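You operate a simulated robot arm through the tools that you are given. There is no shell and no other tool. Be economical: measure what you need, move in short steps, check, and stop when the job is done.

You are at the controls of a simulated two-armed robot. One attempt, no reset.

## Task
Pack the studs carton in the blue tote, latch it and call for collection.
Fine: fingers clear of the lid; hold the tote while you press the latch; slide it into the yellow frame, press collect. Set down upright: what you pick out.

The check looks at the end state, three seconds after you hand in, the way a careful person would. Anything else that was tipped, shoved, dropped, spilled or broken makes it a failure. Lids that push on must go on centred and level and be pressed home; caps that screw on are set level and turned clockwise until they are tight.

## Robot
Two 7-joint arms with three-finger grippers on one trunk, on a base that drives. Base frame: it is fixed to the floor where the robot stands at the start and does not move with it; the origin is under the middle of the robot, x ahead of it, y to its left, z up; the surface under the hand at the start is at about z = 0.9. Readings come in m, degrees, newtons and seconds.
The left shoulder is at the start at [0.042, 0.154, 1.007], the right one opposite. With the tool pointing down near the work surface each hand reaches from about 0.1 to 0.6 m from the robot's upright axis, wherever it stands, measured 20 degrees to its own side. Places, roughly: blue tote [0.6, 0.3, 0.9]; collect button [0.3, 0, 0.8]; red tote latch [0.5, 0.3, 1]; tote lid [0.7, 0.2, 1.1]. Payload 2.69 kg a hand.
Tool frame (each hand has its own): the origin (TCP) lies between the finger pads and is the grasp point; the fingertips stand 0.029 m ahead of it; z points along the fingers, y is the line along which they close. Largest opening 0.12 m; the body of the gripper starts 0.078 m behind the TCP.
Orientation is that of the tool frame in the base frame, as a unit quaternion [w, x, y, z]. With the fingers straight down and closing along the base's y, the tool's x points along the base's -x, its y along +y and its z along -z.

## Interface
- The arms move only by the tool jog_arm. It takes "left_series", "right_series" or both (then of equal length, played together; a hand with none holds still); each is a list of rows, each an object (a shift or turn left out is 0, a gripper value left out holds the last) with "linear": the shift along the tool's x, y, z in units of 30 mm (1.0 is 30 mm), a list of three; "angular": the turn, a rotation vector about the tool's x, y, z in units of 4 degrees (1.0 is 4 degrees), a list of three; "jaw": the gripper command, from -1 (shut) to 1 (fully open), values between in proportion. In form: [{"linear": [tx, ty, tz], "angular": [rx, ry, rz], "jaw": jaw}, ...]. A call has 1 to 8 rows; each row shifts and turns the commanded pose from where the row before left it, along the tool's axes as they then stand. A call with a number of a shift or a turn outside -1 to 1 is refused whole. Rows are played at 5 a second. More than 0.05 m and 8.6 degrees between two rows, or a gripper value outside its range, and nothing of the call is played. Where a pose cannot be reached the arm comes as near as it can. A force on the tool above 70 N (or 10 N above the force at the start of the call, whichever is more), or a blocked arm, ends the call early, and 0.2 s more pass. Each finger halts on what it meets, pressing with about 42 N; the grip force reading is that of the motor and also rises with nothing between the fingers. The clock runs only during rows and for 0.2 s after the last one: add rows that do not move to give the fingers time. The reply holds the time, the measured pose of the TCP, the force on the tool along the base axes, the opening and the grip force, in the units named above and with some noise, with the torque about the TCP (base axes, N m) and any sound that the robot's microphone picked up, and new pictures: "views" is both (left out), scene, wrist or none (wrist: the cameras of the hands that moved).
- Cameras (640 x 400 px; columns grow to the right, rows downward): "scene" is now at [0.1397, 0.0494, 1.1581]; the picture's right is [0.55, -0.84, 0.00], its down [-0.46, -0.30, -0.83] and it looks along [0.70, 0.46, -0.55] (base axes); focal length 214 px, centre (320, 200). "left" rides on the left gripper at [0.063, 0, -0.104] in its tool frame; the picture's right is [0.00, 1.00, 0.00], its down [-0.83, 0.00, -0.56] and it looks along [-0.56, 0.00, 0.83] (tool axes); focal length 275 px, centre (320, 200). "right" rides on the right gripper at [0.063, 0, -0.104] in its tool frame; the picture's right is [0.00, 1.00, 0.00], its down [-0.83, 0.00, -0.56] and it looks along [-0.56, 0.00, 0.83] (tool axes); focal length 275 px, centre (320, 200). There is no depth. A picture from a camera that has moved, and an enlarged one, comes with that camera's place and axes in the base frame and with its lens.
- lift_body(by): slides the trunk up (or, below 0, down) by that many m; the arms and the scene camera ride with it, the base frame stays. It gives what a move gives, with no picture.
- base_move(legs): drives the robot by 1 to 6 legs, each [ahead, left, turn to the left] in m, m and degrees, along the robot's own axes; the way and the turn of a leg run together, so that a leg with both is an arc; at most 1.5 m and 180 degrees a leg. The arms and the cameras ride along, it lands a little off, and it stops where it bumps. It gives what a move gives, and a new picture of the scene camera.
- head_to(pan, tilt): turns the head with the scene camera to pan (to the left, within 80 degrees either way) and tilt (down, from -29 to 69), counted from straight ahead of the robot. It gives what a move gives, and a new picture of the scene camera.
- close_up(camera, box): a new picture of the part [left, top, right, bottom] of that camera's present view, enlarged. It takes no simulated time.
- hand_in(): hands the job in; it is judged then, once.

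Work in short steps. Places have to be worked out from the pictures, the camera data and where the tool is seen: move nearer, look again, correct. Check each grasp and each placing, and mend what went wrong. You have 120 turns and 260 pictures in all, those below and enlarged ones among them. Open the grippers and draw the arms clear of the work before you hand the job in, unless the task says otherwise; then end with one line.

The tools are called after "Call:" as name(argument=value, ...) on one line, values as JSON. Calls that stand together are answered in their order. jog_arm: Moves the arms, as the interface text tells. Its arguments: {"type":"object","properties":{"left_series":{"type":"array"},"right_series":{"type":"array"},"views":{"type":"string","enum":["both","scene","wrist","none"]}},"required":[]} The other tools are called the same way: lift_body (by) slides the trunk up or down; base_move (legs) drives the base; head_to (pan, tilt) turns the head that bears the scene camera; close_up (camera, box) takes an enlarged picture of a part of a camera's view; hand_in () hands the job in.

At the start:

```text
time_s: 0.0
left_tcp_pos: [0.4145, 0.3226, 0.9993]
left_orientation: [-0.001, 0.0, 1.0, 0.0]
left_wrist_force: [0.7, 0.0, 0.0]
left_moment: [0.03, -0.02, 0.02]
left_width: 0.1201
left_grip_force: 0.0
right_tcp_pos: [0.4036, -0.0226, 1.0009]
right_orientation: [0.0, 0.0, 1.0, 0.0]
right_wrist_force: [-0.3, -0.2, -0.1]
right_moment: [0.0, -0.01, 0.03]
right_width: 0.1201
right_grip_force: 0.1
trunk travel left (down, up): [-0.375, 0.063]
robot x, y, heading: [0.002, 0.0015, -0.1]
head pan, tilt: [11.3, 54.3]
```

scene: 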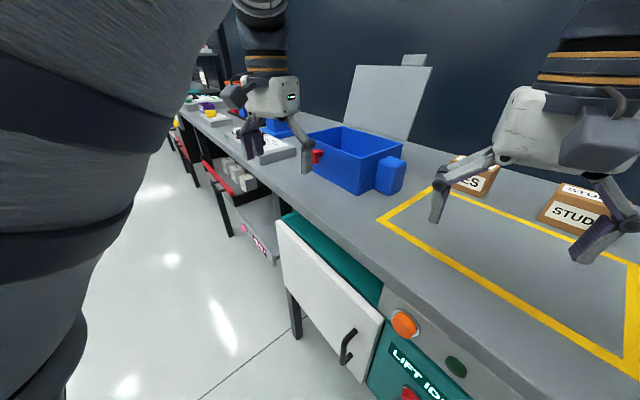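
right: 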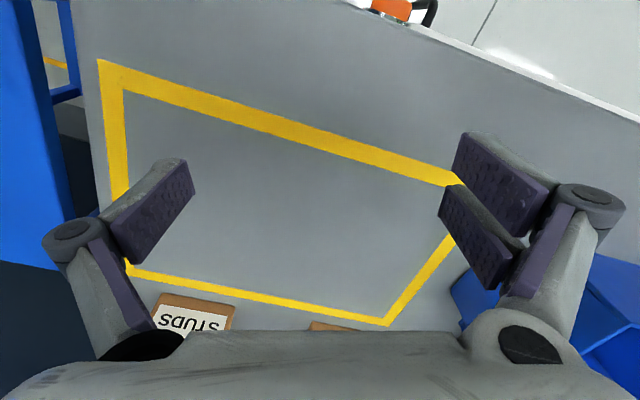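
left: 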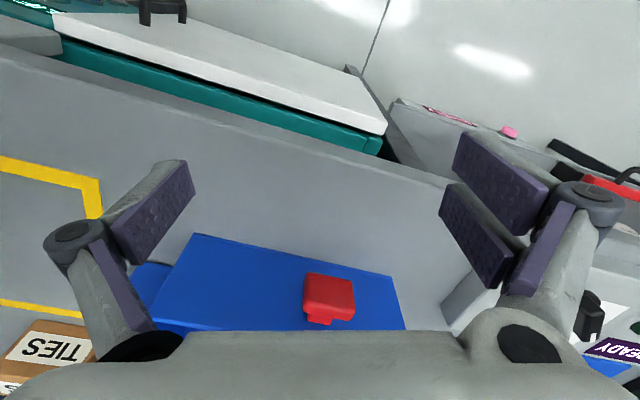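

The left hand hangs over the blue tote; the cartons lie to the right beyond the yellow frame. I turn the head to see the cartons and whole table.

Call:
head_to(pan=0, tilt=40)

Call:
head_to(pan=35, tilt=35)

```text
time_s: 0.8
left_tcp_pos: [0.4141, 0.3214, 0.9985]
left_orientation: [-0.003, 0.0, 1.0, 0.001]
left_wrist_force: [-0.4, 0.4, -0.7]
left_moment: [0.03, 0.01, -0.03]
left_width: 0.12
left_grip_force: 0.1
right_tcp_pos: [0.4054, -0.0224, 0.999]
right_orientation: [0.0, 0.0, 1.0, 0.0]
right_wrist_force: [0.5, 0.1, -0.7]
right_moment: [-0.02, 0.02, 0.0]
right_width: 0.12
right_grip_force: 0.1
trunk travel left (down, up): [-0.375, 0.063]
robot x, y, heading: [0.0029, 0.0012, -0.0]
head pan, tilt: [0.0, 40.0]
camera scene: at [0.1412, 0.0473, 1.1586], right [0.52, -0.85, 0.0], down [-0.47, -0.28, -0.84], along [0.71, 0.44, -0.55], focal length 214 px, centre (320, 200)
```

scene: 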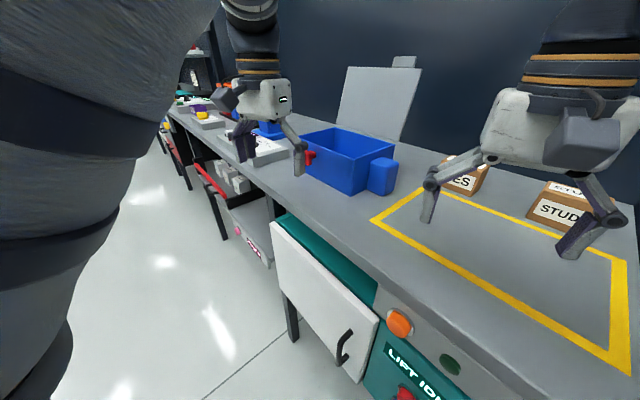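

```text
time_s: 1.8
left_tcp_pos: [0.4131, 0.3222, 0.9998]
left_orientation: [0.001, 0.0, 1.0, 0.0]
left_wrist_force: [-0.6, -0.5, 0.0]
left_moment: [-0.02, 0.0, 0.0]
left_width: 0.1203
left_grip_force: 0.1
right_tcp_pos: [0.4052, -0.0216, 1.0008]
right_orientation: [0.001, -0.001, 1.0, 0.0]
right_wrist_force: [0.4, -0.1, 0.7]
right_moment: [0.01, 0.02, -0.01]
right_width: 0.1202
right_grip_force: 0.1
trunk travel left (down, up): [-0.375, 0.063]
robot x, y, heading: [-0.0038, 0.0009, -0.3]
head pan, tilt: [35.0, 35.0]
camera scene: at [0.1384, 0.0513, 1.1581], right [0.57, -0.82, 0.0], down [-0.46, -0.31, -0.83], along [0.69, 0.47, -0.55], focal length 214 px, centre (320, 200)
```

scene: 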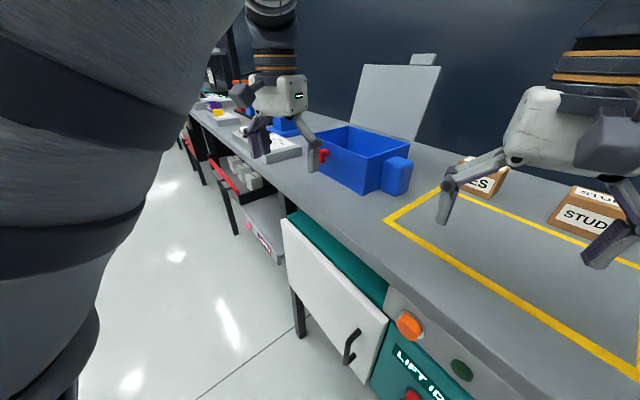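

The camera hardly turned despite the head reading. I try a large pan to the right to see whether it follows.

Call:
head_to(pan=-60, tilt=40)

```text
time_s: 3.5
left_tcp_pos: [0.4146, 0.3218, 1.0]
left_orientation: [-0.001, 0.0, 1.0, 0.0]
left_wrist_force: [0.5, 0.3, 0.1]
left_moment: [-0.01, 0.02, -0.01]
left_width: 0.1198
left_grip_force: 0.1
right_tcp_pos: [0.4045, -0.0232, 0.9993]
right_orientation: [0.0, 0.0, 1.0, 0.0]
right_wrist_force: [0.1, -0.3, 0.1]
right_moment: [0.02, 0.01, 0.0]
right_width: 0.12
right_grip_force: 0.1
trunk travel left (down, up): [-0.375, 0.063]
robot x, y, heading: [-0.0014, -0.0002, -0.0]
head pan, tilt: [-60.0, 40.0]
camera scene: at [0.1078, -0.0727, 1.1482], right [-0.87, -0.5, 0.0], down [-0.32, 0.56, -0.77], along [0.38, -0.66, -0.64], focal length 214 px, centre (320, 200)
```

scene: 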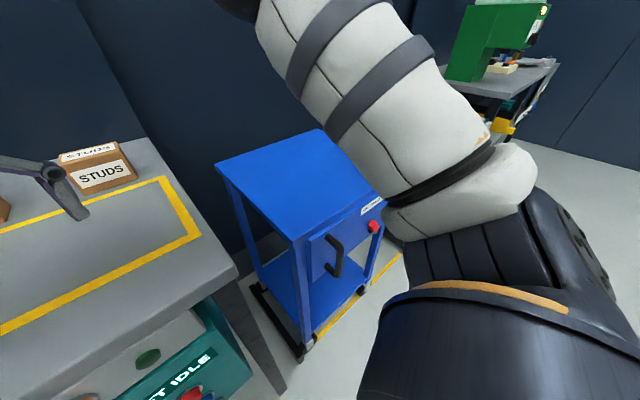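

Now it followed to -60. I take a middle setting to see the table front-on.

Call:
head_to(pan=-10, tilt=45)

```text
time_s: 4.7
left_tcp_pos: [0.414, 0.3212, 0.9999]
left_orientation: [0.0, 0.0, 1.0, 0.0]
left_wrist_force: [0.1, 0.0, -0.2]
left_moment: [-0.02, -0.01, -0.04]
left_width: 0.1198
left_grip_force: 0.1
right_tcp_pos: [0.4049, -0.0221, 1.0008]
right_orientation: [0.001, 0.0, 1.0, 0.001]
right_wrist_force: [-1.0, 0.2, 0.8]
right_moment: [0.01, -0.01, -0.01]
right_width: 0.1202
right_grip_force: 0.0
trunk travel left (down, up): [-0.375, 0.063]
robot x, y, heading: [-0.0009, -0.0026, 0.1]
head pan, tilt: [-10.0, 45.0]
camera scene: at [0.1453, -0.0133, 1.1409], right [-0.17, -0.98, 0.0], down [-0.7, 0.12, -0.71], along [0.7, -0.12, -0.71], focal length 214 px, centre (320, 200)
```

scene: 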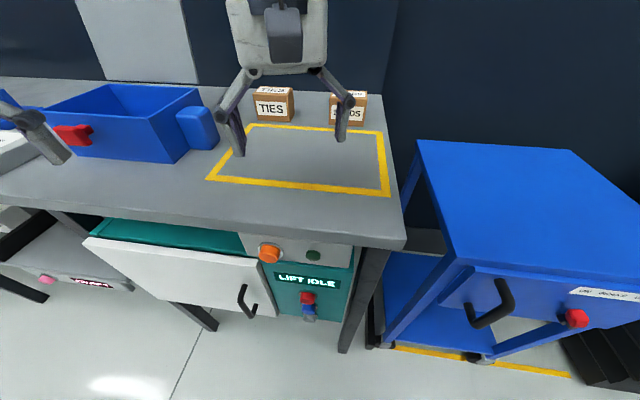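

That works. A look toward the tote, and close-ups of the station.

Call:
close_up(camera="scene", box=[200, 60, 400, 340])

Call:
head_to(pan=25, tilt=40)

```text
1.43 times, centred on (300, 200) of scene
camera zoom: at [0.1453, -0.0133, 1.1409], right [-0.17, -0.98, 0.0], down [-0.7, 0.12, -0.71], along [0.7, -0.12, -0.71], focal length 306 px, centre (349, 200)
```

zoom: 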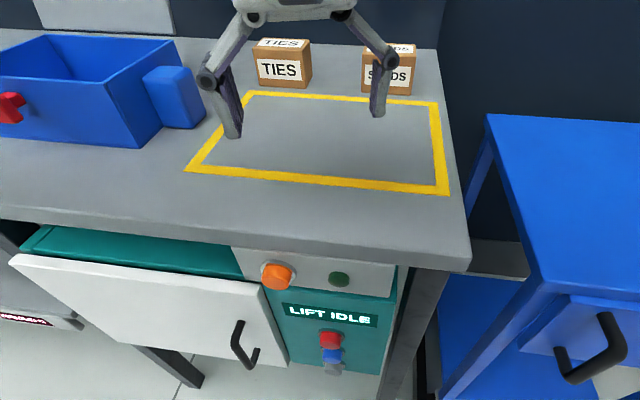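

```text
time_s: 5.7
left_tcp_pos: [0.4149, 0.3231, 0.9988]
left_orientation: [0.0, -0.001, 1.0, -0.001]
left_wrist_force: [-0.3, 1.0, -0.7]
left_moment: [-0.02, 0.0, 0.0]
left_width: 0.1199
left_grip_force: 0.1
right_tcp_pos: [0.406, -0.0218, 0.9996]
right_orientation: [0.001, 0.0, 1.0, -0.001]
right_wrist_force: [0.2, 0.9, 0.3]
right_moment: [0.0, 0.01, 0.02]
right_width: 0.1197
right_grip_force: 0.1
trunk travel left (down, up): [-0.375, 0.063]
robot x, y, heading: [0.0014, -0.0011, 0.1]
head pan, tilt: [25.0, 40.0]
camera scene: at [0.148, 0.0067, 1.144], right [0.07, -1.0, 0.0], down [-0.68, -0.05, -0.73], along [0.73, 0.05, -0.68], focal length 214 px, centre (320, 200)
```

scene: 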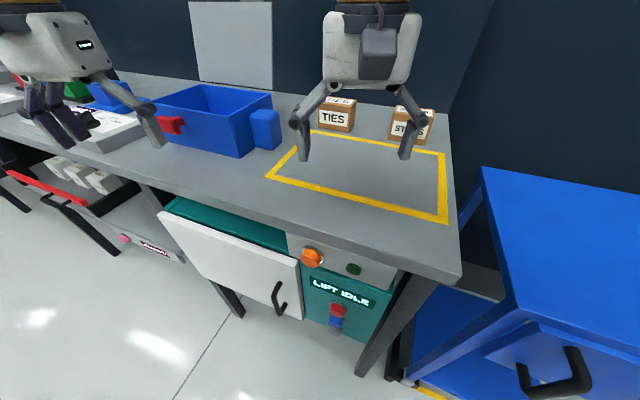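

The pictures are taken before the head settles, so I call again and zoom.

Call:
head_to(pan=30, tilt=45)

Call:
close_up(camera="scene", box=[220, 200, 440, 360])

Call:
close_up(camera="scene", box=[100, 0, 340, 200])

```text
time_s: 6.3
left_tcp_pos: [0.4146, 0.3221, 0.9993]
left_orientation: [-0.002, 0.0, 1.0, 0.0]
left_wrist_force: [-0.2, 0.7, -0.1]
left_moment: [-0.02, -0.01, 0.0]
left_width: 0.12
left_grip_force: 0.0
right_tcp_pos: [0.4058, -0.0222, 1.0002]
right_orientation: [0.0, 0.0, 1.0, 0.0]
right_wrist_force: [0.6, -0.6, 0.6]
right_moment: [0.0, 0.01, 0.0]
right_width: 0.1198
right_grip_force: 0.1
trunk travel left (down, up): [-0.375, 0.063]
robot x, y, heading: [-0.0011, -0.0021, 0.1]
head pan, tilt: [30.0, 45.0]
camera scene: at [0.148, 0.0064, 1.1438], right [0.07, -1.0, 0.0], down [-0.68, -0.05, -0.73], along [0.73, 0.05, -0.68], focal length 214 px, centre (320, 200)
```

scene: 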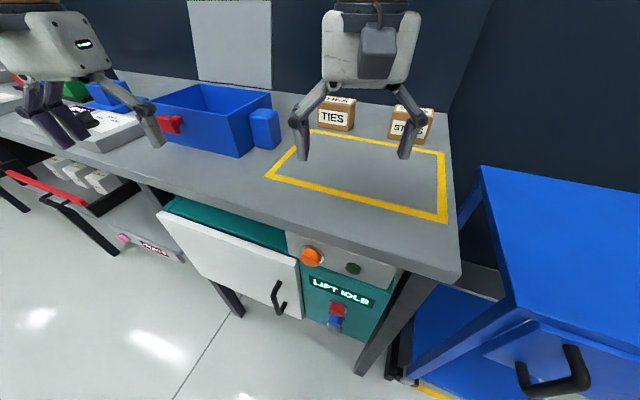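

```text
2.50 times, centred on (330, 280) of scene
camera zoom: at [0.148, 0.0064, 1.1438], right [0.07, -1.0, 0.0], down [-0.68, -0.05, -0.73], along [0.73, 0.05, -0.68], focal length 536 px, centre (295, 0)
```

zoom: 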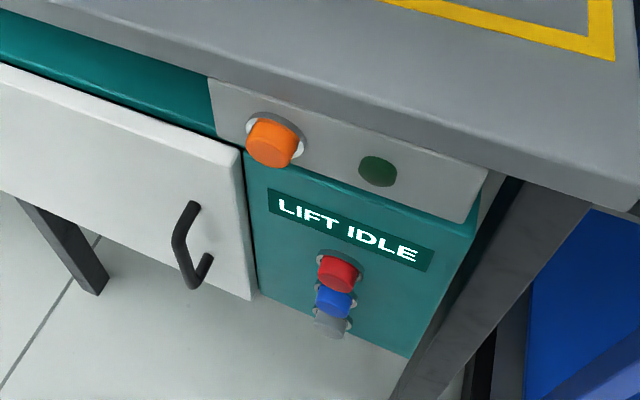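

```text
2.00 times, centred on (220, 100) of scene
camera zoom: at [0.148, 0.0064, 1.1438], right [0.07, -1.0, 0.0], down [-0.68, -0.05, -0.73], along [0.73, 0.05, -0.68], focal length 429 px, centre (520, 400)
```

zoom: 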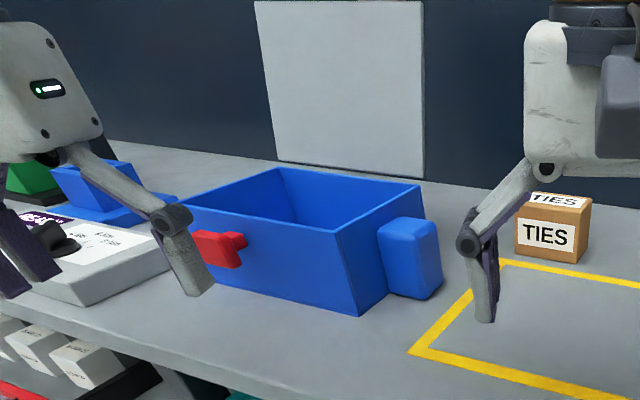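

Table appears rotated about -17° to me: frame centre ≈ (0.52,-0.05), tote ≈ (0.63,0.28), studs ≈ (0.65,-0.18), orange button ≈ (0.34,0.03,0.83). I raise the trunk and pull the hands back a bit before squaring the base to the table.

Call:
lift_body(by=0.06)

Call:
jog_arm(left_series=[{"linear": [1, 0, -1]}, {"linear": [1, 0, -1]}, {"linear": [1, 0, 0]}, {"linear": [1, 0, 0]}], right_series=[{"linear": [1, 0, -1]}, {"linear": [1, 0, -1]}, {"linear": [1, 0, 0]}, {"linear": [0, 0, 0]}], views="none")

Call:
base_move(legs=[[0, 0, -17]])

```text
time_s: 7.3
left_tcp_pos: [0.4153, 0.3218, 1.0583]
left_orientation: [-0.003, 0.001, 1.0, 0.001]
left_wrist_force: [0.4, -0.4, -0.3]
left_moment: [0.01, 0.03, -0.01]
left_width: 0.1199
left_grip_force: 0.1
right_tcp_pos: [0.4056, -0.022, 1.0587]
right_orientation: [-0.001, 0.0, 1.0, -0.001]
right_wrist_force: [0.3, 0.2, -0.5]
right_moment: [-0.03, 0.05, 0.0]
right_width: 0.1197
right_grip_force: 0.1
trunk travel left (down, up): [-0.435, 0.003]
robot x, y, heading: [0.006, 0.0006, 0.0]
head pan, tilt: [30.0, 45.0]
```

```text
time_s: 8.3
left_tcp_pos: [0.2941, 0.3242, 1.1159]
left_orientation: [-0.003, -0.003, 1.0, -0.006]
left_wrist_force: [0.0, -0.7, -0.5]
left_moment: [-0.02, 0.03, 0.01]
left_width: 0.12
left_grip_force: 0.0
right_tcp_pos: [0.3147, -0.0227, 1.1193]
right_orientation: [-0.001, -0.001, 1.0, -0.001]
right_wrist_force: [0.0, 0.1, 0.3]
right_moment: [0.01, -0.02, 0.01]
right_width: 0.1197
right_grip_force: 0.0
trunk travel left (down, up): [-0.435, 0.003]
robot x, y, heading: [0.0007, 0.0004, -0.2]
head pan, tilt: [30.0, 45.0]
```

```text
time_s: 9.7
left_tcp_pos: [0.3771, 0.2208, 1.1182]
left_orientation: [-0.001, 0.148, 0.989, -0.005]
left_wrist_force: [0.6, -1.1, 0.9]
left_moment: [-0.01, 0.04, 0.0]
left_width: 0.1196
left_grip_force: 0.1
right_tcp_pos: [0.2948, -0.1135, 1.1198]
right_orientation: [0.001, 0.149, 0.989, -0.001]
right_wrist_force: [0.0, -0.5, 0.2]
right_moment: [-0.01, 0.02, 0.03]
right_width: 0.1199
right_grip_force: 0.0
trunk travel left (down, up): [-0.435, 0.003]
robot x, y, heading: [-0.0018, -0.0019, -17.2]
head pan, tilt: [30.0, 45.0]
camera scene: at [0.0838, -0.0292, 1.2109], right [-0.35, -0.94, 0.0], down [-0.65, 0.24, -0.72], along [0.68, -0.25, -0.69], focal length 214 px, centre (320, 200)
```

scene: 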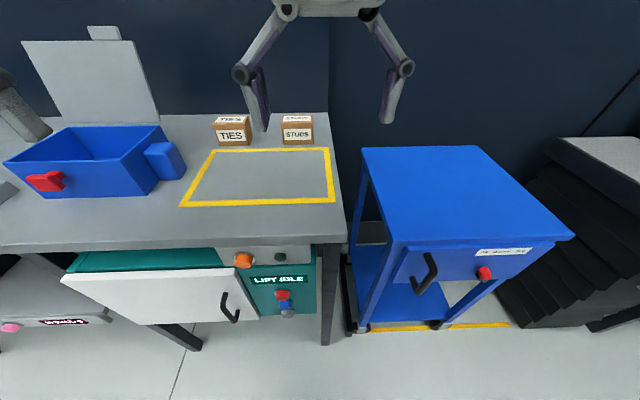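

Squared up. The studs carton front is at ≈(0.635,-0.167), about 0.085 wide. I drive left 0.17 and ahead 0.1 to get it in right-hand reach.

Call:
base_move(legs=[[0, 0.16, -0.6], [0.1, 0, 0]])

```text
time_s: 12.3
left_tcp_pos: [0.5228, 0.3432, 1.1174]
left_orientation: [-0.002, 0.152, 0.988, -0.006]
left_wrist_force: [0.9, -0.4, 0.1]
left_moment: [0.05, 0.02, 0.02]
left_width: 0.1201
left_grip_force: 0.1
right_tcp_pos: [0.4376, 0.0077, 1.1204]
right_orientation: [0.001, 0.154, 0.988, 0.0]
right_wrist_force: [0.2, -0.1, 0.1]
right_moment: [-0.02, 0.01, -0.02]
right_width: 0.1198
right_grip_force: 0.0
trunk travel left (down, up): [-0.435, 0.003]
robot x, y, heading: [0.1451, 0.1228, -17.6]
head pan, tilt: [30.0, 45.0]
camera scene: at [0.2281, 0.0947, 1.2105], right [-0.35, -0.94, 0.0], down [-0.65, 0.24, -0.72], along [0.67, -0.25, -0.7], focal length 214 px, centre (320, 200)
```

scene: 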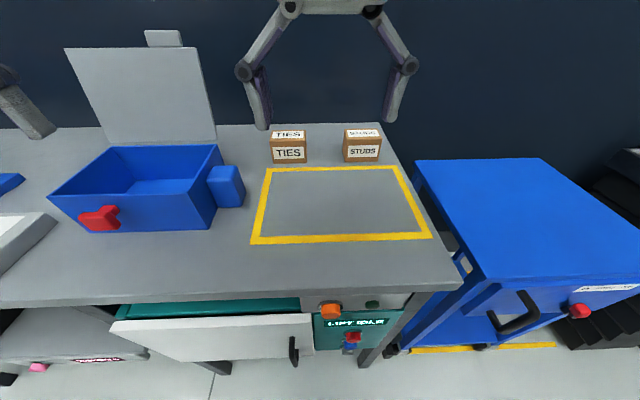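

No bump. I zoom on carton and tote for measuring.

Call:
close_up(camera="scene", box=[240, 100, 440, 225])

Call:
close_up(camera="scene", box=[40, 20, 280, 250])

```text
3.20 times, centred on (340, 162) of scene
camera zoom: at [0.2281, 0.0947, 1.2105], right [-0.35, -0.94, 0.0], down [-0.65, 0.24, -0.72], along [0.67, -0.25, -0.7], focal length 686 px, centre (256, 320)
```

zoom: 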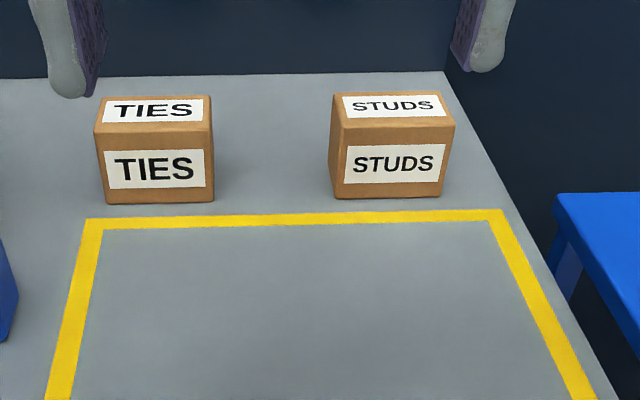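

```text
1.74 times, centred on (160, 135) of scene
camera zoom: at [0.2281, 0.0947, 1.2105], right [-0.35, -0.94, 0.0], down [-0.65, 0.24, -0.72], along [0.67, -0.25, -0.7], focal length 373 px, centre (598, 313)
```

zoom: 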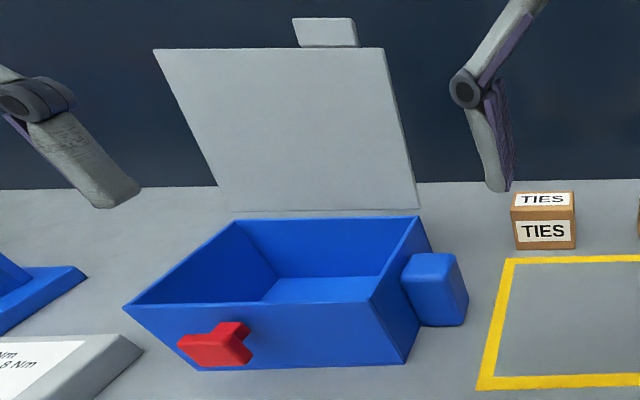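

Studs carton: centre ≈ (0.643,-0.173), ~0.087×0.05×0.062 high. I move the right hand above it at present height.

Call:
jog_arm(right_series=[{"linear": [-1, -0.46, 0], "jaw": 1}, {"linear": [-1, -0.46, 0]}, {"linear": [-1, -0.46, 0]}, {"linear": [-1, -0.46, 0]}, {"linear": [-1, -0.46, 0]}, {"linear": [-1, -0.46, 0]}, {"linear": [-1, -0.46, 0.5]}, {"linear": [-1, -0.46, 0.5]}])

```text
time_s: 14.1
left_tcp_pos: [0.5244, 0.3421, 1.1182]
left_orientation: [-0.003, 0.15, 0.989, -0.009]
left_wrist_force: [1.1, -0.2, 0.2]
left_moment: [0.0, 0.01, -0.04]
left_width: 0.1201
left_grip_force: 0.0
right_tcp_pos: [0.5848, -0.1333, 1.101]
right_orientation: [0.001, 0.153, 0.988, 0.0]
right_wrist_force: [0.3, 0.2, 0.2]
right_moment: [0.01, 0.0, 0.01]
right_width: 0.1199
right_grip_force: 0.1
right hand out of reach, approached as far as the arm can: row 6, 7, 8
trunk travel left (down, up): [-0.435, 0.003]
robot x, y, heading: [0.1446, 0.1278, -17.7]
head pan, tilt: [30.0, 45.0]
camera scene: at [0.228, 0.0954, 1.2101], right [-0.34, -0.94, 0.0], down [-0.66, 0.24, -0.71], along [0.67, -0.24, -0.7], focal length 214 px, centre (320, 200)
camera right: at [0.5249, -0.1116, 1.2034], right [0.3, 0.95, 0.0], down [0.79, -0.25, 0.56], along [0.53, -0.17, -0.83], focal length 275 px, centre (320, 200)
```

scene: 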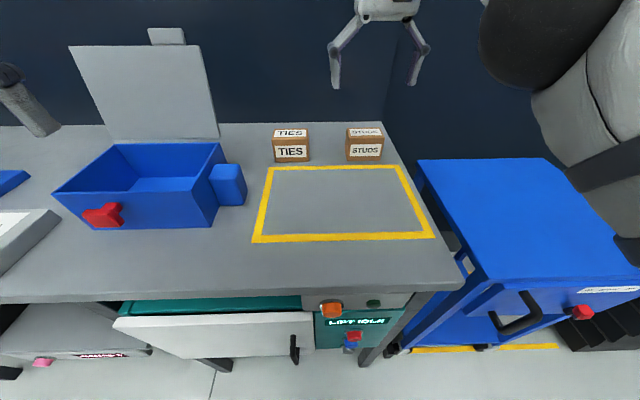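
right: 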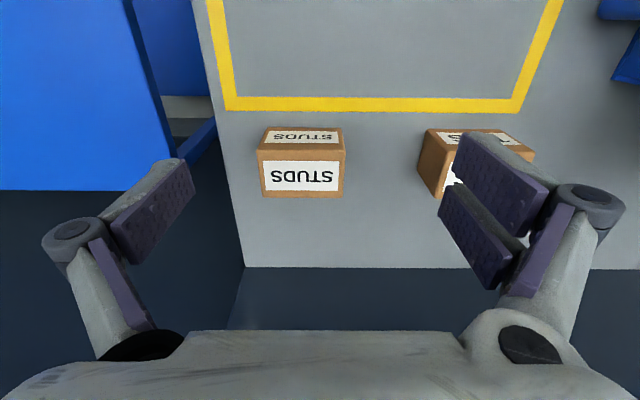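

Carton confirmed at (0.643,-0.17). Reach fell short, so I drive ahead 0.05 (the hand is high above everything).

Call:
base_move(legs=[[0.05, 0, 0]])

```text
time_s: 15.1
left_tcp_pos: [0.5711, 0.3286, 1.1179]
left_orientation: [-0.002, 0.152, 0.988, -0.007]
left_wrist_force: [0.3, 0.1, -0.1]
left_moment: [-0.01, 0.03, 0.02]
left_width: 0.12
left_grip_force: 0.0
right_tcp_pos: [0.6332, -0.1468, 1.1011]
right_orientation: [0.0, 0.154, 0.988, 0.0]
right_wrist_force: [0.1, -0.1, 0.4]
right_moment: [0.01, 0.03, 0.0]
right_width: 0.1202
right_grip_force: 0.0
trunk travel left (down, up): [-0.435, 0.003]
robot x, y, heading: [0.1902, 0.1086, -17.6]
head pan, tilt: [30.0, 45.0]
camera scene: at [0.2759, 0.0803, 1.2102], right [-0.34, -0.94, 0.0], down [-0.66, 0.24, -0.71], along [0.67, -0.24, -0.7], focal length 214 px, centre (320, 200)
```

scene: 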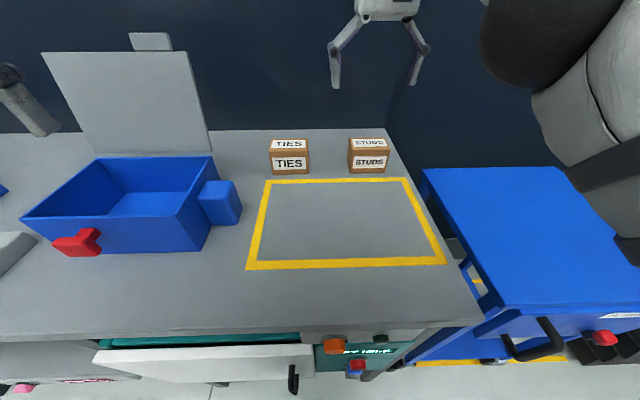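

I correct sideways and come down to just above the carton, then check.

Call:
jog_arm(right_series=[{"linear": [-0.55, -0.65, 0], "jaw": 1}, {"linear": [0, 0, 0.5]}, {"linear": [0, 0, 0.5]}], views="wrist")

```text
time_s: 15.9
left_tcp_pos: [0.5697, 0.3295, 1.1168]
left_orientation: [-0.003, 0.151, 0.988, -0.011]
left_wrist_force: [-0.3, 0.0, 0.1]
left_moment: [-0.03, -0.06, 0.0]
left_width: 0.1197
left_grip_force: 0.0
right_tcp_pos: [0.6317, -0.1575, 1.0672]
right_orientation: [0.0, 0.155, 0.988, 0.001]
right_wrist_force: [0.1, 0.0, 0.8]
right_moment: [-0.01, 0.05, -0.04]
right_width: 0.1201
right_grip_force: 0.0
right hand out of reach, approached as far as the arm can: row 1, 2
trunk travel left (down, up): [-0.435, 0.003]
robot x, y, heading: [0.1915, 0.1064, -17.6]
head pan, tilt: [30.0, 45.0]
camera right: at [0.5719, -0.1372, 1.172], right [0.3, 0.95, 0.0], down [0.79, -0.25, 0.56], along [0.53, -0.17, -0.83], focal length 275 px, centre (320, 200)
```

right: 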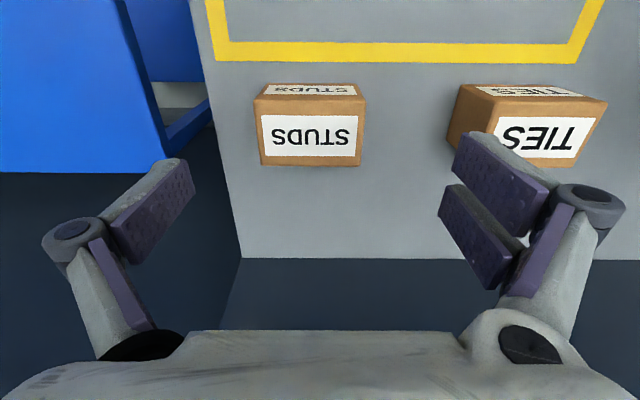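

Call:
jog_arm(right_series=[{"linear": [0, 0, 1], "jaw": 1}, {"linear": [-0.55, -0.26, 1]}, {"linear": [0, 0, 0]}], views="wrist")

```text
time_s: 16.7
left_tcp_pos: [0.5706, 0.3292, 1.1176]
left_orientation: [-0.002, 0.151, 0.989, -0.01]
left_wrist_force: [-0.8, 0.4, 0.4]
left_moment: [-0.01, -0.03, 0.04]
left_width: 0.1197
left_grip_force: 0.1
right_tcp_pos: [0.6443, -0.1703, 1.0099]
right_orientation: [0.001, 0.153, 0.988, 0.0]
right_wrist_force: [-0.1, 0.9, -0.1]
right_moment: [0.0, -0.02, -0.01]
right_width: 0.1198
right_grip_force: 0.0
trunk travel left (down, up): [-0.435, 0.003]
robot x, y, heading: [0.1928, 0.1076, -17.7]
head pan, tilt: [30.0, 45.0]
camera right: at [0.5854, -0.15, 1.1125], right [0.3, 0.95, 0.0], down [0.79, -0.25, 0.56], along [0.53, -0.17, -0.83], focal length 275 px, centre (320, 200)
```

right: 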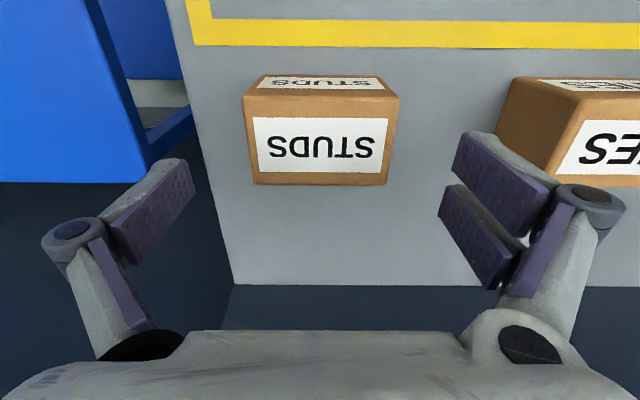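

Well centred. Down to z≈0.938 and close.

Call:
jog_arm(right_series=[{"linear": [0, 0, 1], "jaw": 1}, {"linear": [0, 0, 1]}, {"linear": [0, 0, 0.4]}, {"linear": [0, 0, 0]}], views="wrist")

Call:
jog_arm(right_series=[{"jaw": -0.2}, {"jaw": -0.2}, {"jaw": -1}, {"jaw": -1}], views="wrist")

```text
time_s: 17.7
left_tcp_pos: [0.5704, 0.3289, 1.1156]
left_orientation: [-0.003, 0.151, 0.989, -0.011]
left_wrist_force: [0.0, 0.2, -0.4]
left_moment: [0.0, -0.01, 0.0]
left_width: 0.12
left_grip_force: 0.1
right_tcp_pos: [0.6454, -0.1715, 0.9358]
right_orientation: [0.001, 0.153, 0.988, 0.0]
right_wrist_force: [-0.2, -0.5, 0.4]
right_moment: [0.0, 0.01, 0.0]
right_width: 0.1202
right_grip_force: 0.1
trunk travel left (down, up): [-0.435, 0.003]
robot x, y, heading: [0.1926, 0.1064, -17.9]
head pan, tilt: [30.0, 45.0]
camera right: at [0.5855, -0.1503, 1.0397], right [0.3, 0.95, 0.0], down [0.79, -0.25, 0.56], along [0.53, -0.17, -0.83], focal length 275 px, centre (320, 200)
```

right: 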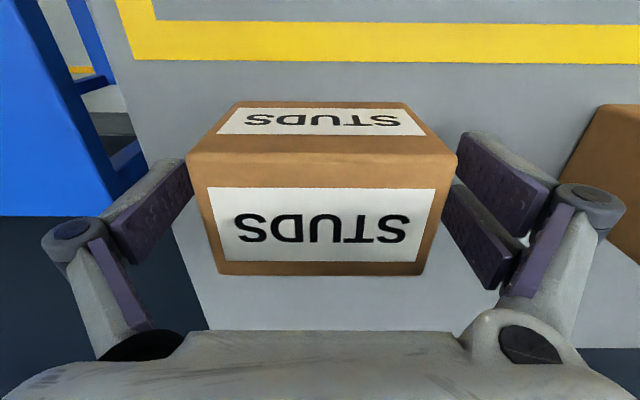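

```text
time_s: 18.7
left_tcp_pos: [0.5701, 0.3284, 1.1178]
left_orientation: [-0.002, 0.151, 0.988, -0.011]
left_wrist_force: [-0.1, 0.3, 0.5]
left_moment: [0.04, -0.02, -0.03]
left_width: 0.1202
left_grip_force: 0.1
right_tcp_pos: [0.6454, -0.172, 0.9379]
right_orientation: [0.002, 0.153, 0.988, 0.0]
right_wrist_force: [0.8, -0.8, 5.7]
right_moment: [0.29, -0.04, -0.1]
right_width: 0.0844
right_grip_force: 42.6
trunk travel left (down, up): [-0.435, 0.003]
robot x, y, heading: [0.1893, 0.1096, -17.8]
head pan, tilt: [30.0, 45.0]
camera right: at [0.5854, -0.1502, 1.0405], right [0.3, 0.95, 0.0], down [0.79, -0.25, 0.56], along [0.53, -0.17, -0.83], focal length 275 px, centre (320, 200)
```

right: 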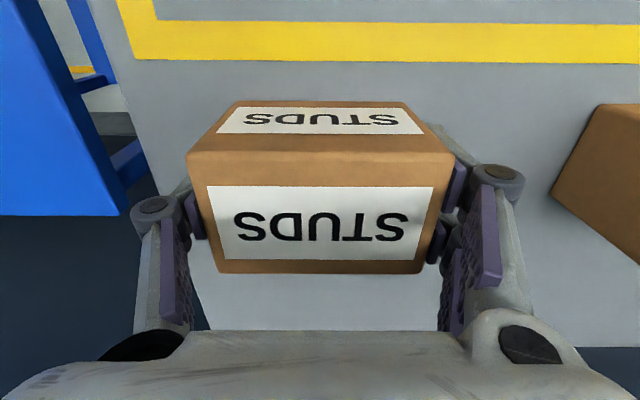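

Gripped (0.084 m). I lift and retract toward the robot, watching.

Call:
jog_arm(right_series=[{"linear": [0, 0, -1]}, {"linear": [0, 0, -1]}, {"linear": [0.5, 0, -1]}, {"linear": [1, 0, -1]}, {"linear": [1, 0, -1]}, {"linear": [1, 0, -1]}, {"linear": [1, 0.5, -0.5]}, {"linear": [1, 0.5, 0]}], views="wrist")

```text
time_s: 20.5
left_tcp_pos: [0.5707, 0.3295, 1.1175]
left_orientation: [-0.002, 0.151, 0.989, -0.01]
left_wrist_force: [-0.6, -0.3, 0.3]
left_moment: [0.0, -0.03, 0.02]
left_width: 0.1201
left_grip_force: 0.1
right_tcp_pos: [0.4975, -0.0918, 1.1316]
right_orientation: [0.002, 0.155, 0.988, 0.0]
right_wrist_force: [-0.2, 1.3, -1.3]
right_moment: [-0.01, 0.01, -0.01]
right_width: 0.0843
right_grip_force: 42.5
trunk travel left (down, up): [-0.435, 0.003]
robot x, y, heading: [0.1897, 0.1098, -17.7]
head pan, tilt: [30.0, 45.0]
camera right: at [0.4369, -0.0713, 1.235], right [0.3, 0.95, 0.0], down [0.79, -0.25, 0.56], along [0.53, -0.17, -0.83], focal length 275 px, centre (320, 200)
```

right: 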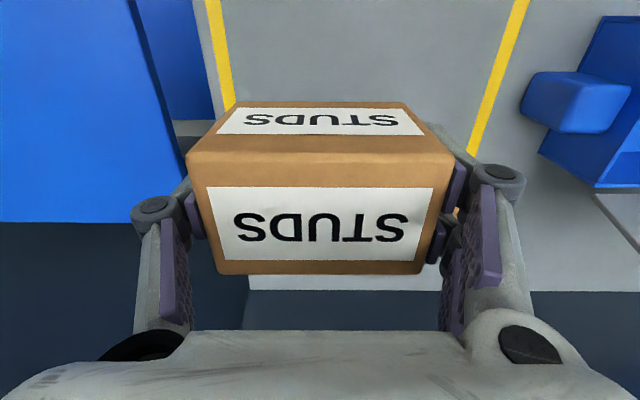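

Holding well. I back off 0.05 and drive left 0.35 to bring the tote into comfortable reach.

Call:
base_move(legs=[[-0.05, 0, 0], [0, 0.33, 0]])

```text
time_s: 24.1
left_tcp_pos: [0.6235, 0.6602, 1.1172]
left_orientation: [-0.002, 0.151, 0.988, -0.01]
left_wrist_force: [-0.6, -0.2, -0.9]
left_moment: [-0.01, -0.02, 0.01]
left_width: 0.1201
left_grip_force: 0.0
right_tcp_pos: [0.5512, 0.2391, 1.13]
right_orientation: [0.001, 0.155, 0.988, 0.0]
right_wrist_force: [0.2, 0.5, -2.1]
right_moment: [-0.03, -0.02, 0.01]
right_width: 0.0841
right_grip_force: 41.9
trunk travel left (down, up): [-0.435, 0.003]
robot x, y, heading: [0.2433, 0.437, -17.8]
head pan, tilt: [30.0, 45.0]
camera scene: at [0.3285, 0.4121, 1.2097], right [-0.33, -0.94, 0.0], down [-0.67, 0.23, -0.71], along [0.67, -0.23, -0.7], focal length 214 px, centre (320, 200)
```

scene: 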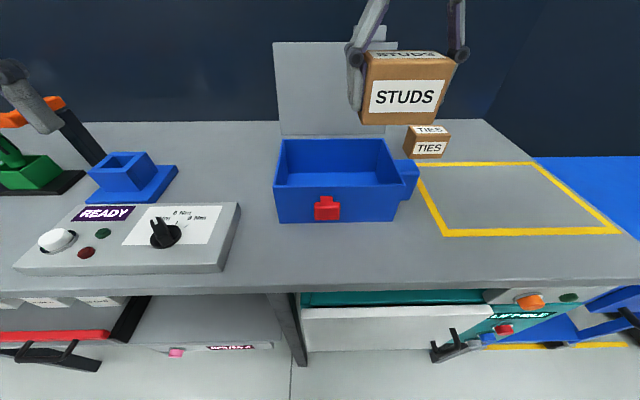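

Tote centre ≈ (0.63,0.275). I bring the carton over it at height, then check with both views.

Call:
jog_arm(right_series=[{"linear": [-0.7, 0.65, 0]}, {"linear": [-0.7, 0.65, 0]}, {"linear": [-0.74, 0.64, 0]}, {"linear": [0, 0, 0.5]}])

```text
time_s: 25.1
left_tcp_pos: [0.6235, 0.6592, 1.1157]
left_orientation: [-0.002, 0.15, 0.989, -0.011]
left_wrist_force: [-0.1, -0.2, -0.2]
left_moment: [-0.01, 0.0, -0.03]
left_width: 0.1201
left_grip_force: 0.0
right_tcp_pos: [0.6304, 0.2726, 1.1162]
right_orientation: [0.0, 0.156, 0.988, 0.0]
right_wrist_force: [-0.3, -1.6, -2.4]
right_moment: [0.0, 0.01, -0.02]
right_width: 0.0845
right_grip_force: 41.6
trunk travel left (down, up): [-0.435, 0.003]
robot x, y, heading: [0.2422, 0.4418, -17.6]
head pan, tilt: [30.0, 45.0]
camera scene: at [0.3285, 0.4121, 1.2094], right [-0.32, -0.95, 0.0], down [-0.67, 0.22, -0.71], along [0.67, -0.22, -0.71], focal length 214 px, centre (320, 200)
camera right: at [0.5705, 0.2938, 1.2194], right [0.3, 0.95, 0.0], down [0.79, -0.25, 0.56], along [0.53, -0.17, -0.83], focal length 275 px, centre (320, 200)
```

scene: 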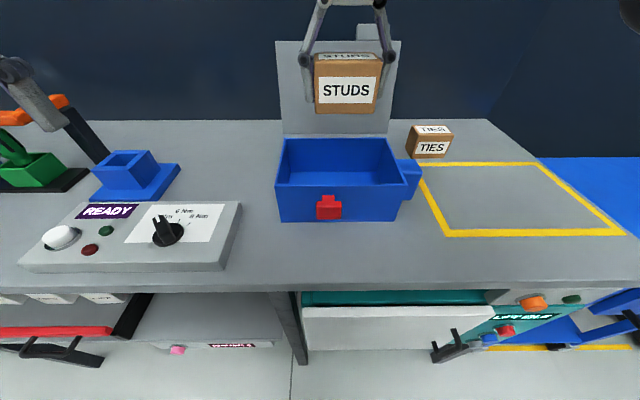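
right: 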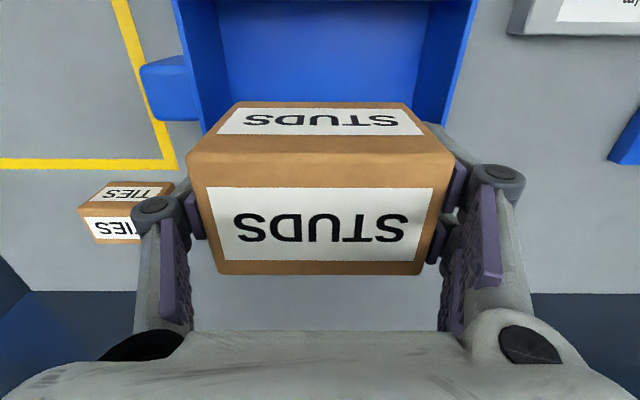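

Centred over the tote, lid leaning back ~18° out of the way. I lower the carton in steps.

Call:
jog_arm(right_series=[{"linear": [0, 0, 1]}, {"linear": [0, 0, 1]}, {"linear": [0, 0, 1]}, {"linear": [0, 0, 0]}])

```text
time_s: 26.1
left_tcp_pos: [0.6242, 0.6603, 1.1173]
left_orientation: [-0.003, 0.151, 0.989, -0.011]
left_wrist_force: [0.3, -0.5, -0.4]
left_moment: [0.01, 0.0, 0.0]
left_width: 0.12
left_grip_force: 0.1
right_tcp_pos: [0.6296, 0.2742, 1.0256]
right_orientation: [0.0, 0.155, 0.988, 0.001]
right_wrist_force: [0.2, -0.4, -1.7]
right_moment: [-0.03, 0.0, 0.02]
right_width: 0.0845
right_grip_force: 42.2
trunk travel left (down, up): [-0.435, 0.003]
robot x, y, heading: [0.2455, 0.4387, -17.9]
head pan, tilt: [30.0, 45.0]
camera scene: at [0.3284, 0.4129, 1.2096], right [-0.32, -0.95, 0.0], down [-0.67, 0.22, -0.71], along [0.67, -0.23, -0.71], focal length 214 px, centre (320, 200)
camera right: at [0.5698, 0.2944, 1.129], right [0.3, 0.95, 0.0], down [0.79, -0.25, 0.56], along [0.53, -0.17, -0.83], focal length 275 px, centre (320, 200)
```

scene: 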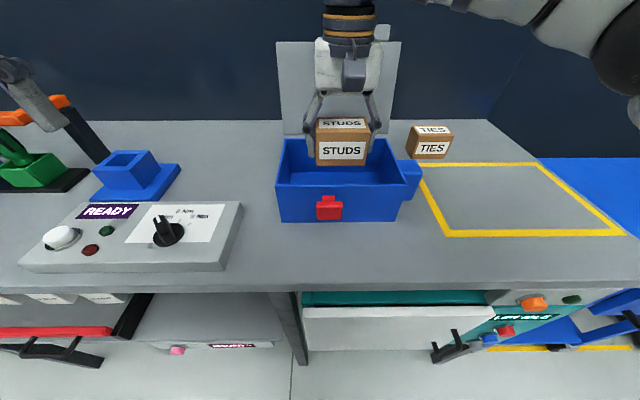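
right: 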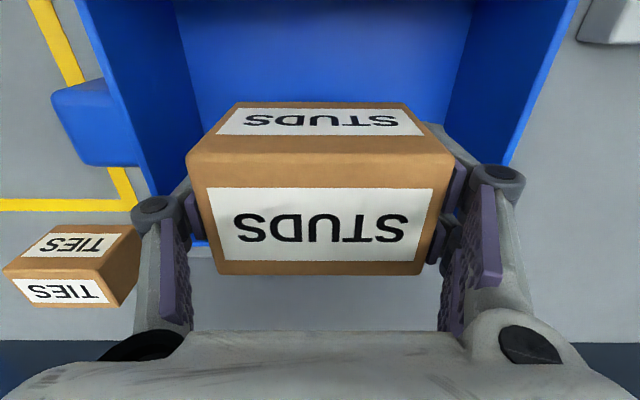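

Clearances good on all sides. Lower the rest to ~0.946.

Call:
jog_arm(right_series=[{"linear": [0, 0, 1]}, {"linear": [0, 0, 1]}, {"linear": [0, 0, 0.4]}, {"linear": [0, 0, 0.25]}, {"linear": [0, 0, 0]}])

```text
time_s: 27.3
left_tcp_pos: [0.6241, 0.6599, 1.1176]
left_orientation: [-0.003, 0.15, 0.989, -0.012]
left_wrist_force: [0.6, -0.8, -0.1]
left_moment: [-0.02, 0.01, -0.01]
left_width: 0.12
left_grip_force: 0.0
right_tcp_pos: [0.6302, 0.2741, 0.9453]
right_orientation: [0.001, 0.155, 0.988, 0.0]
right_wrist_force: [-0.2, 0.1, -1.2]
right_moment: [-0.02, -0.01, 0.02]
right_width: 0.0841
right_grip_force: 41.8
trunk travel left (down, up): [-0.435, 0.003]
robot x, y, heading: [0.2469, 0.4395, -17.8]
head pan, tilt: [30.0, 45.0]
camera scene: at [0.3286, 0.4127, 1.2095], right [-0.32, -0.95, 0.0], down [-0.67, 0.22, -0.71], along [0.67, -0.23, -0.71], focal length 214 px, centre (320, 200)
camera right: at [0.5705, 0.2947, 1.0494], right [0.3, 0.95, 0.0], down [0.79, -0.25, 0.56], along [0.53, -0.17, -0.83], focal length 275 px, centre (320, 200)
```

scene: 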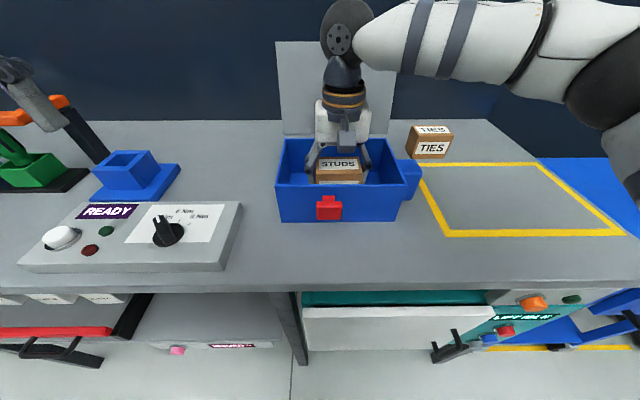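
right: 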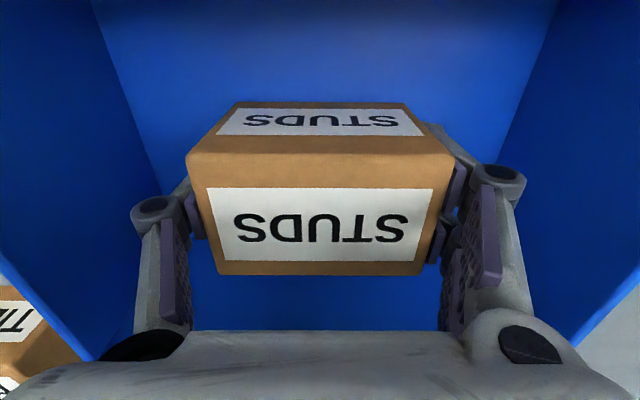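

Still carrying weight; lower in millimetre steps until contact.

Call:
jog_arm(right_series=[{"linear": [0, 0, 0.1]}, {"linear": [0, 0, 0]}], views="none")

Call:
jog_arm(right_series=[{"linear": [0, 0, 0.07]}, {"linear": [0, 0, 0]}], views="none")

```text
time_s: 27.9
left_tcp_pos: [0.6235, 0.661, 1.1173]
left_orientation: [-0.004, 0.15, 0.989, -0.012]
left_wrist_force: [1.2, 0.2, 0.0]
left_moment: [-0.01, 0.03, 0.04]
left_width: 0.1202
left_grip_force: 0.1
right_tcp_pos: [0.6314, 0.2745, 0.944]
right_orientation: [0.0, 0.155, 0.988, 0.001]
right_wrist_force: [0.0, 0.2, -1.3]
right_moment: [-0.04, 0.03, 0.0]
right_width: 0.0845
right_grip_force: 41.6
trunk travel left (down, up): [-0.435, 0.003]
robot x, y, heading: [0.2462, 0.4382, -18.0]
head pan, tilt: [30.0, 45.0]
```

```text
time_s: 28.5
left_tcp_pos: [0.6245, 0.6602, 1.1171]
left_orientation: [-0.003, 0.151, 0.989, -0.011]
left_wrist_force: [0.3, -0.1, -0.3]
left_moment: [0.0, 0.0, 0.0]
left_width: 0.12
left_grip_force: 0.0
right_tcp_pos: [0.6307, 0.2736, 0.942]
right_orientation: [0.001, 0.155, 0.988, 0.0]
right_wrist_force: [0.8, -0.1, 3.2]
right_moment: [0.14, -0.06, 0.0]
right_width: 0.0846
right_grip_force: 42.1
trunk travel left (down, up): [-0.435, 0.003]
robot x, y, heading: [0.2414, 0.4396, -17.8]
head pan, tilt: [30.0, 45.0]
```

Contact with the floor of the tote. I open gently and lift straight out.

Call:
jog_arm(right_series=[{"jaw": 0.6}, {"jaw": 0.7}, {"jaw": 0.7}, {"linear": [0, 0, -1]}, {"linear": [0, 0, -1]}, {"linear": [0, 0, -1]}, {"linear": [0, 0, -1]}, {"linear": [0, 0, -1]}])

```text
time_s: 30.3
left_tcp_pos: [0.6242, 0.6616, 1.1168]
left_orientation: [-0.003, 0.151, 0.989, -0.011]
left_wrist_force: [-0.1, 0.0, 0.1]
left_moment: [0.02, -0.03, 0.02]
left_width: 0.1202
left_grip_force: 0.0
right_tcp_pos: [0.6287, 0.2744, 1.0911]
right_orientation: [-0.001, 0.155, 0.988, 0.0]
right_wrist_force: [-0.3, 0.1, -0.8]
right_moment: [-0.02, 0.01, 0.01]
right_width: 0.1021
right_grip_force: 0.1
trunk travel left (down, up): [-0.435, 0.003]
robot x, y, heading: [0.2479, 0.4395, -17.8]
head pan, tilt: [30.0, 45.0]
camera scene: at [0.3282, 0.413, 1.2096], right [-0.32, -0.95, 0.0], down [-0.67, 0.22, -0.71], along [0.67, -0.23, -0.71], focal length 214 px, centre (320, 200)
camera right: at [0.5693, 0.2947, 1.1952], right [0.3, 0.95, 0.0], down [0.79, -0.25, 0.56], along [0.53, -0.17, -0.83], focal length 275 px, centre (320, 200)
```

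scene: 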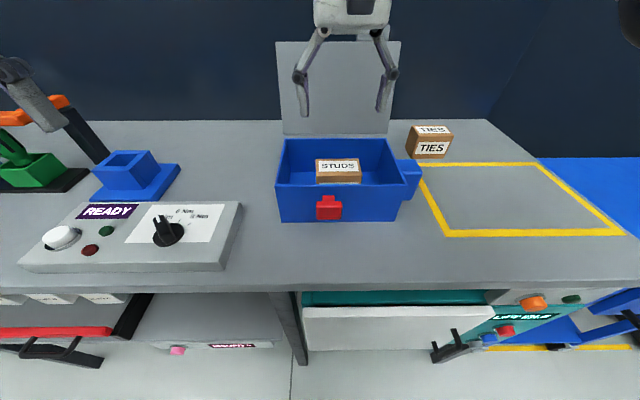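
right: 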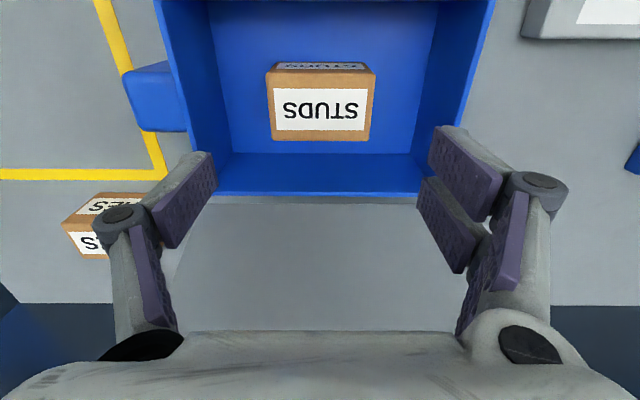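

The studs carton stands upright in the tote. Before reaching behind the lid I check how much room the base has in front, looking down.

Call:
head_to(pan=0, tilt=69)

Call:
close_up(camera="scene", box=[250, 10, 420, 230])

```text
time_s: 31.2
left_tcp_pos: [0.624, 0.6592, 1.1182]
left_orientation: [-0.001, 0.151, 0.988, -0.009]
left_wrist_force: [0.5, -0.5, 0.3]
left_moment: [-0.02, 0.0, 0.0]
left_width: 0.1201
left_grip_force: 0.0
right_tcp_pos: [0.6307, 0.2748, 1.0927]
right_orientation: [0.001, 0.155, 0.988, 0.0]
right_wrist_force: [-0.8, -0.5, -0.9]
right_moment: [-0.03, 0.02, 0.0]
right_width: 0.102
right_grip_force: 0.0
trunk travel left (down, up): [-0.435, 0.003]
robot x, y, heading: [0.2454, 0.44, -17.7]
head pan, tilt: [0.0, 68.8]
camera scene: at [0.3058, 0.4193, 1.1823], right [-0.34, -0.94, 0.0], down [-0.87, 0.31, -0.39], along [0.37, -0.13, -0.92], focal length 214 px, centre (320, 200)
```

scene: 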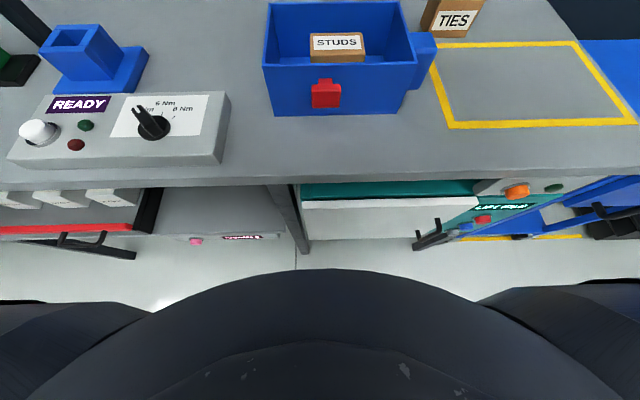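

```text
1.82 times, centred on (335, 120) of scene
camera zoom: at [0.3058, 0.4193, 1.1823], right [-0.34, -0.94, 0.0], down [-0.87, 0.31, -0.39], along [0.37, -0.13, -0.92], focal length 390 px, centre (293, 346)
```

zoom: 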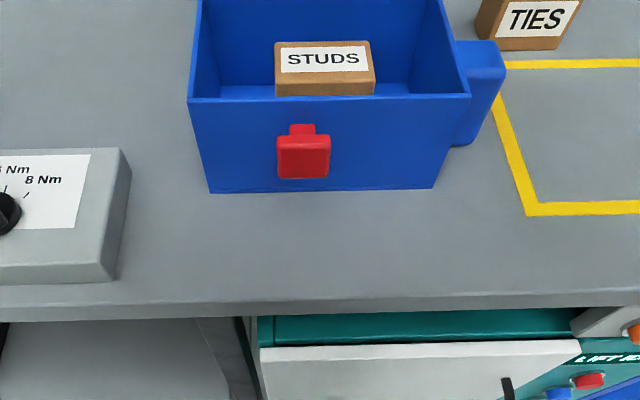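

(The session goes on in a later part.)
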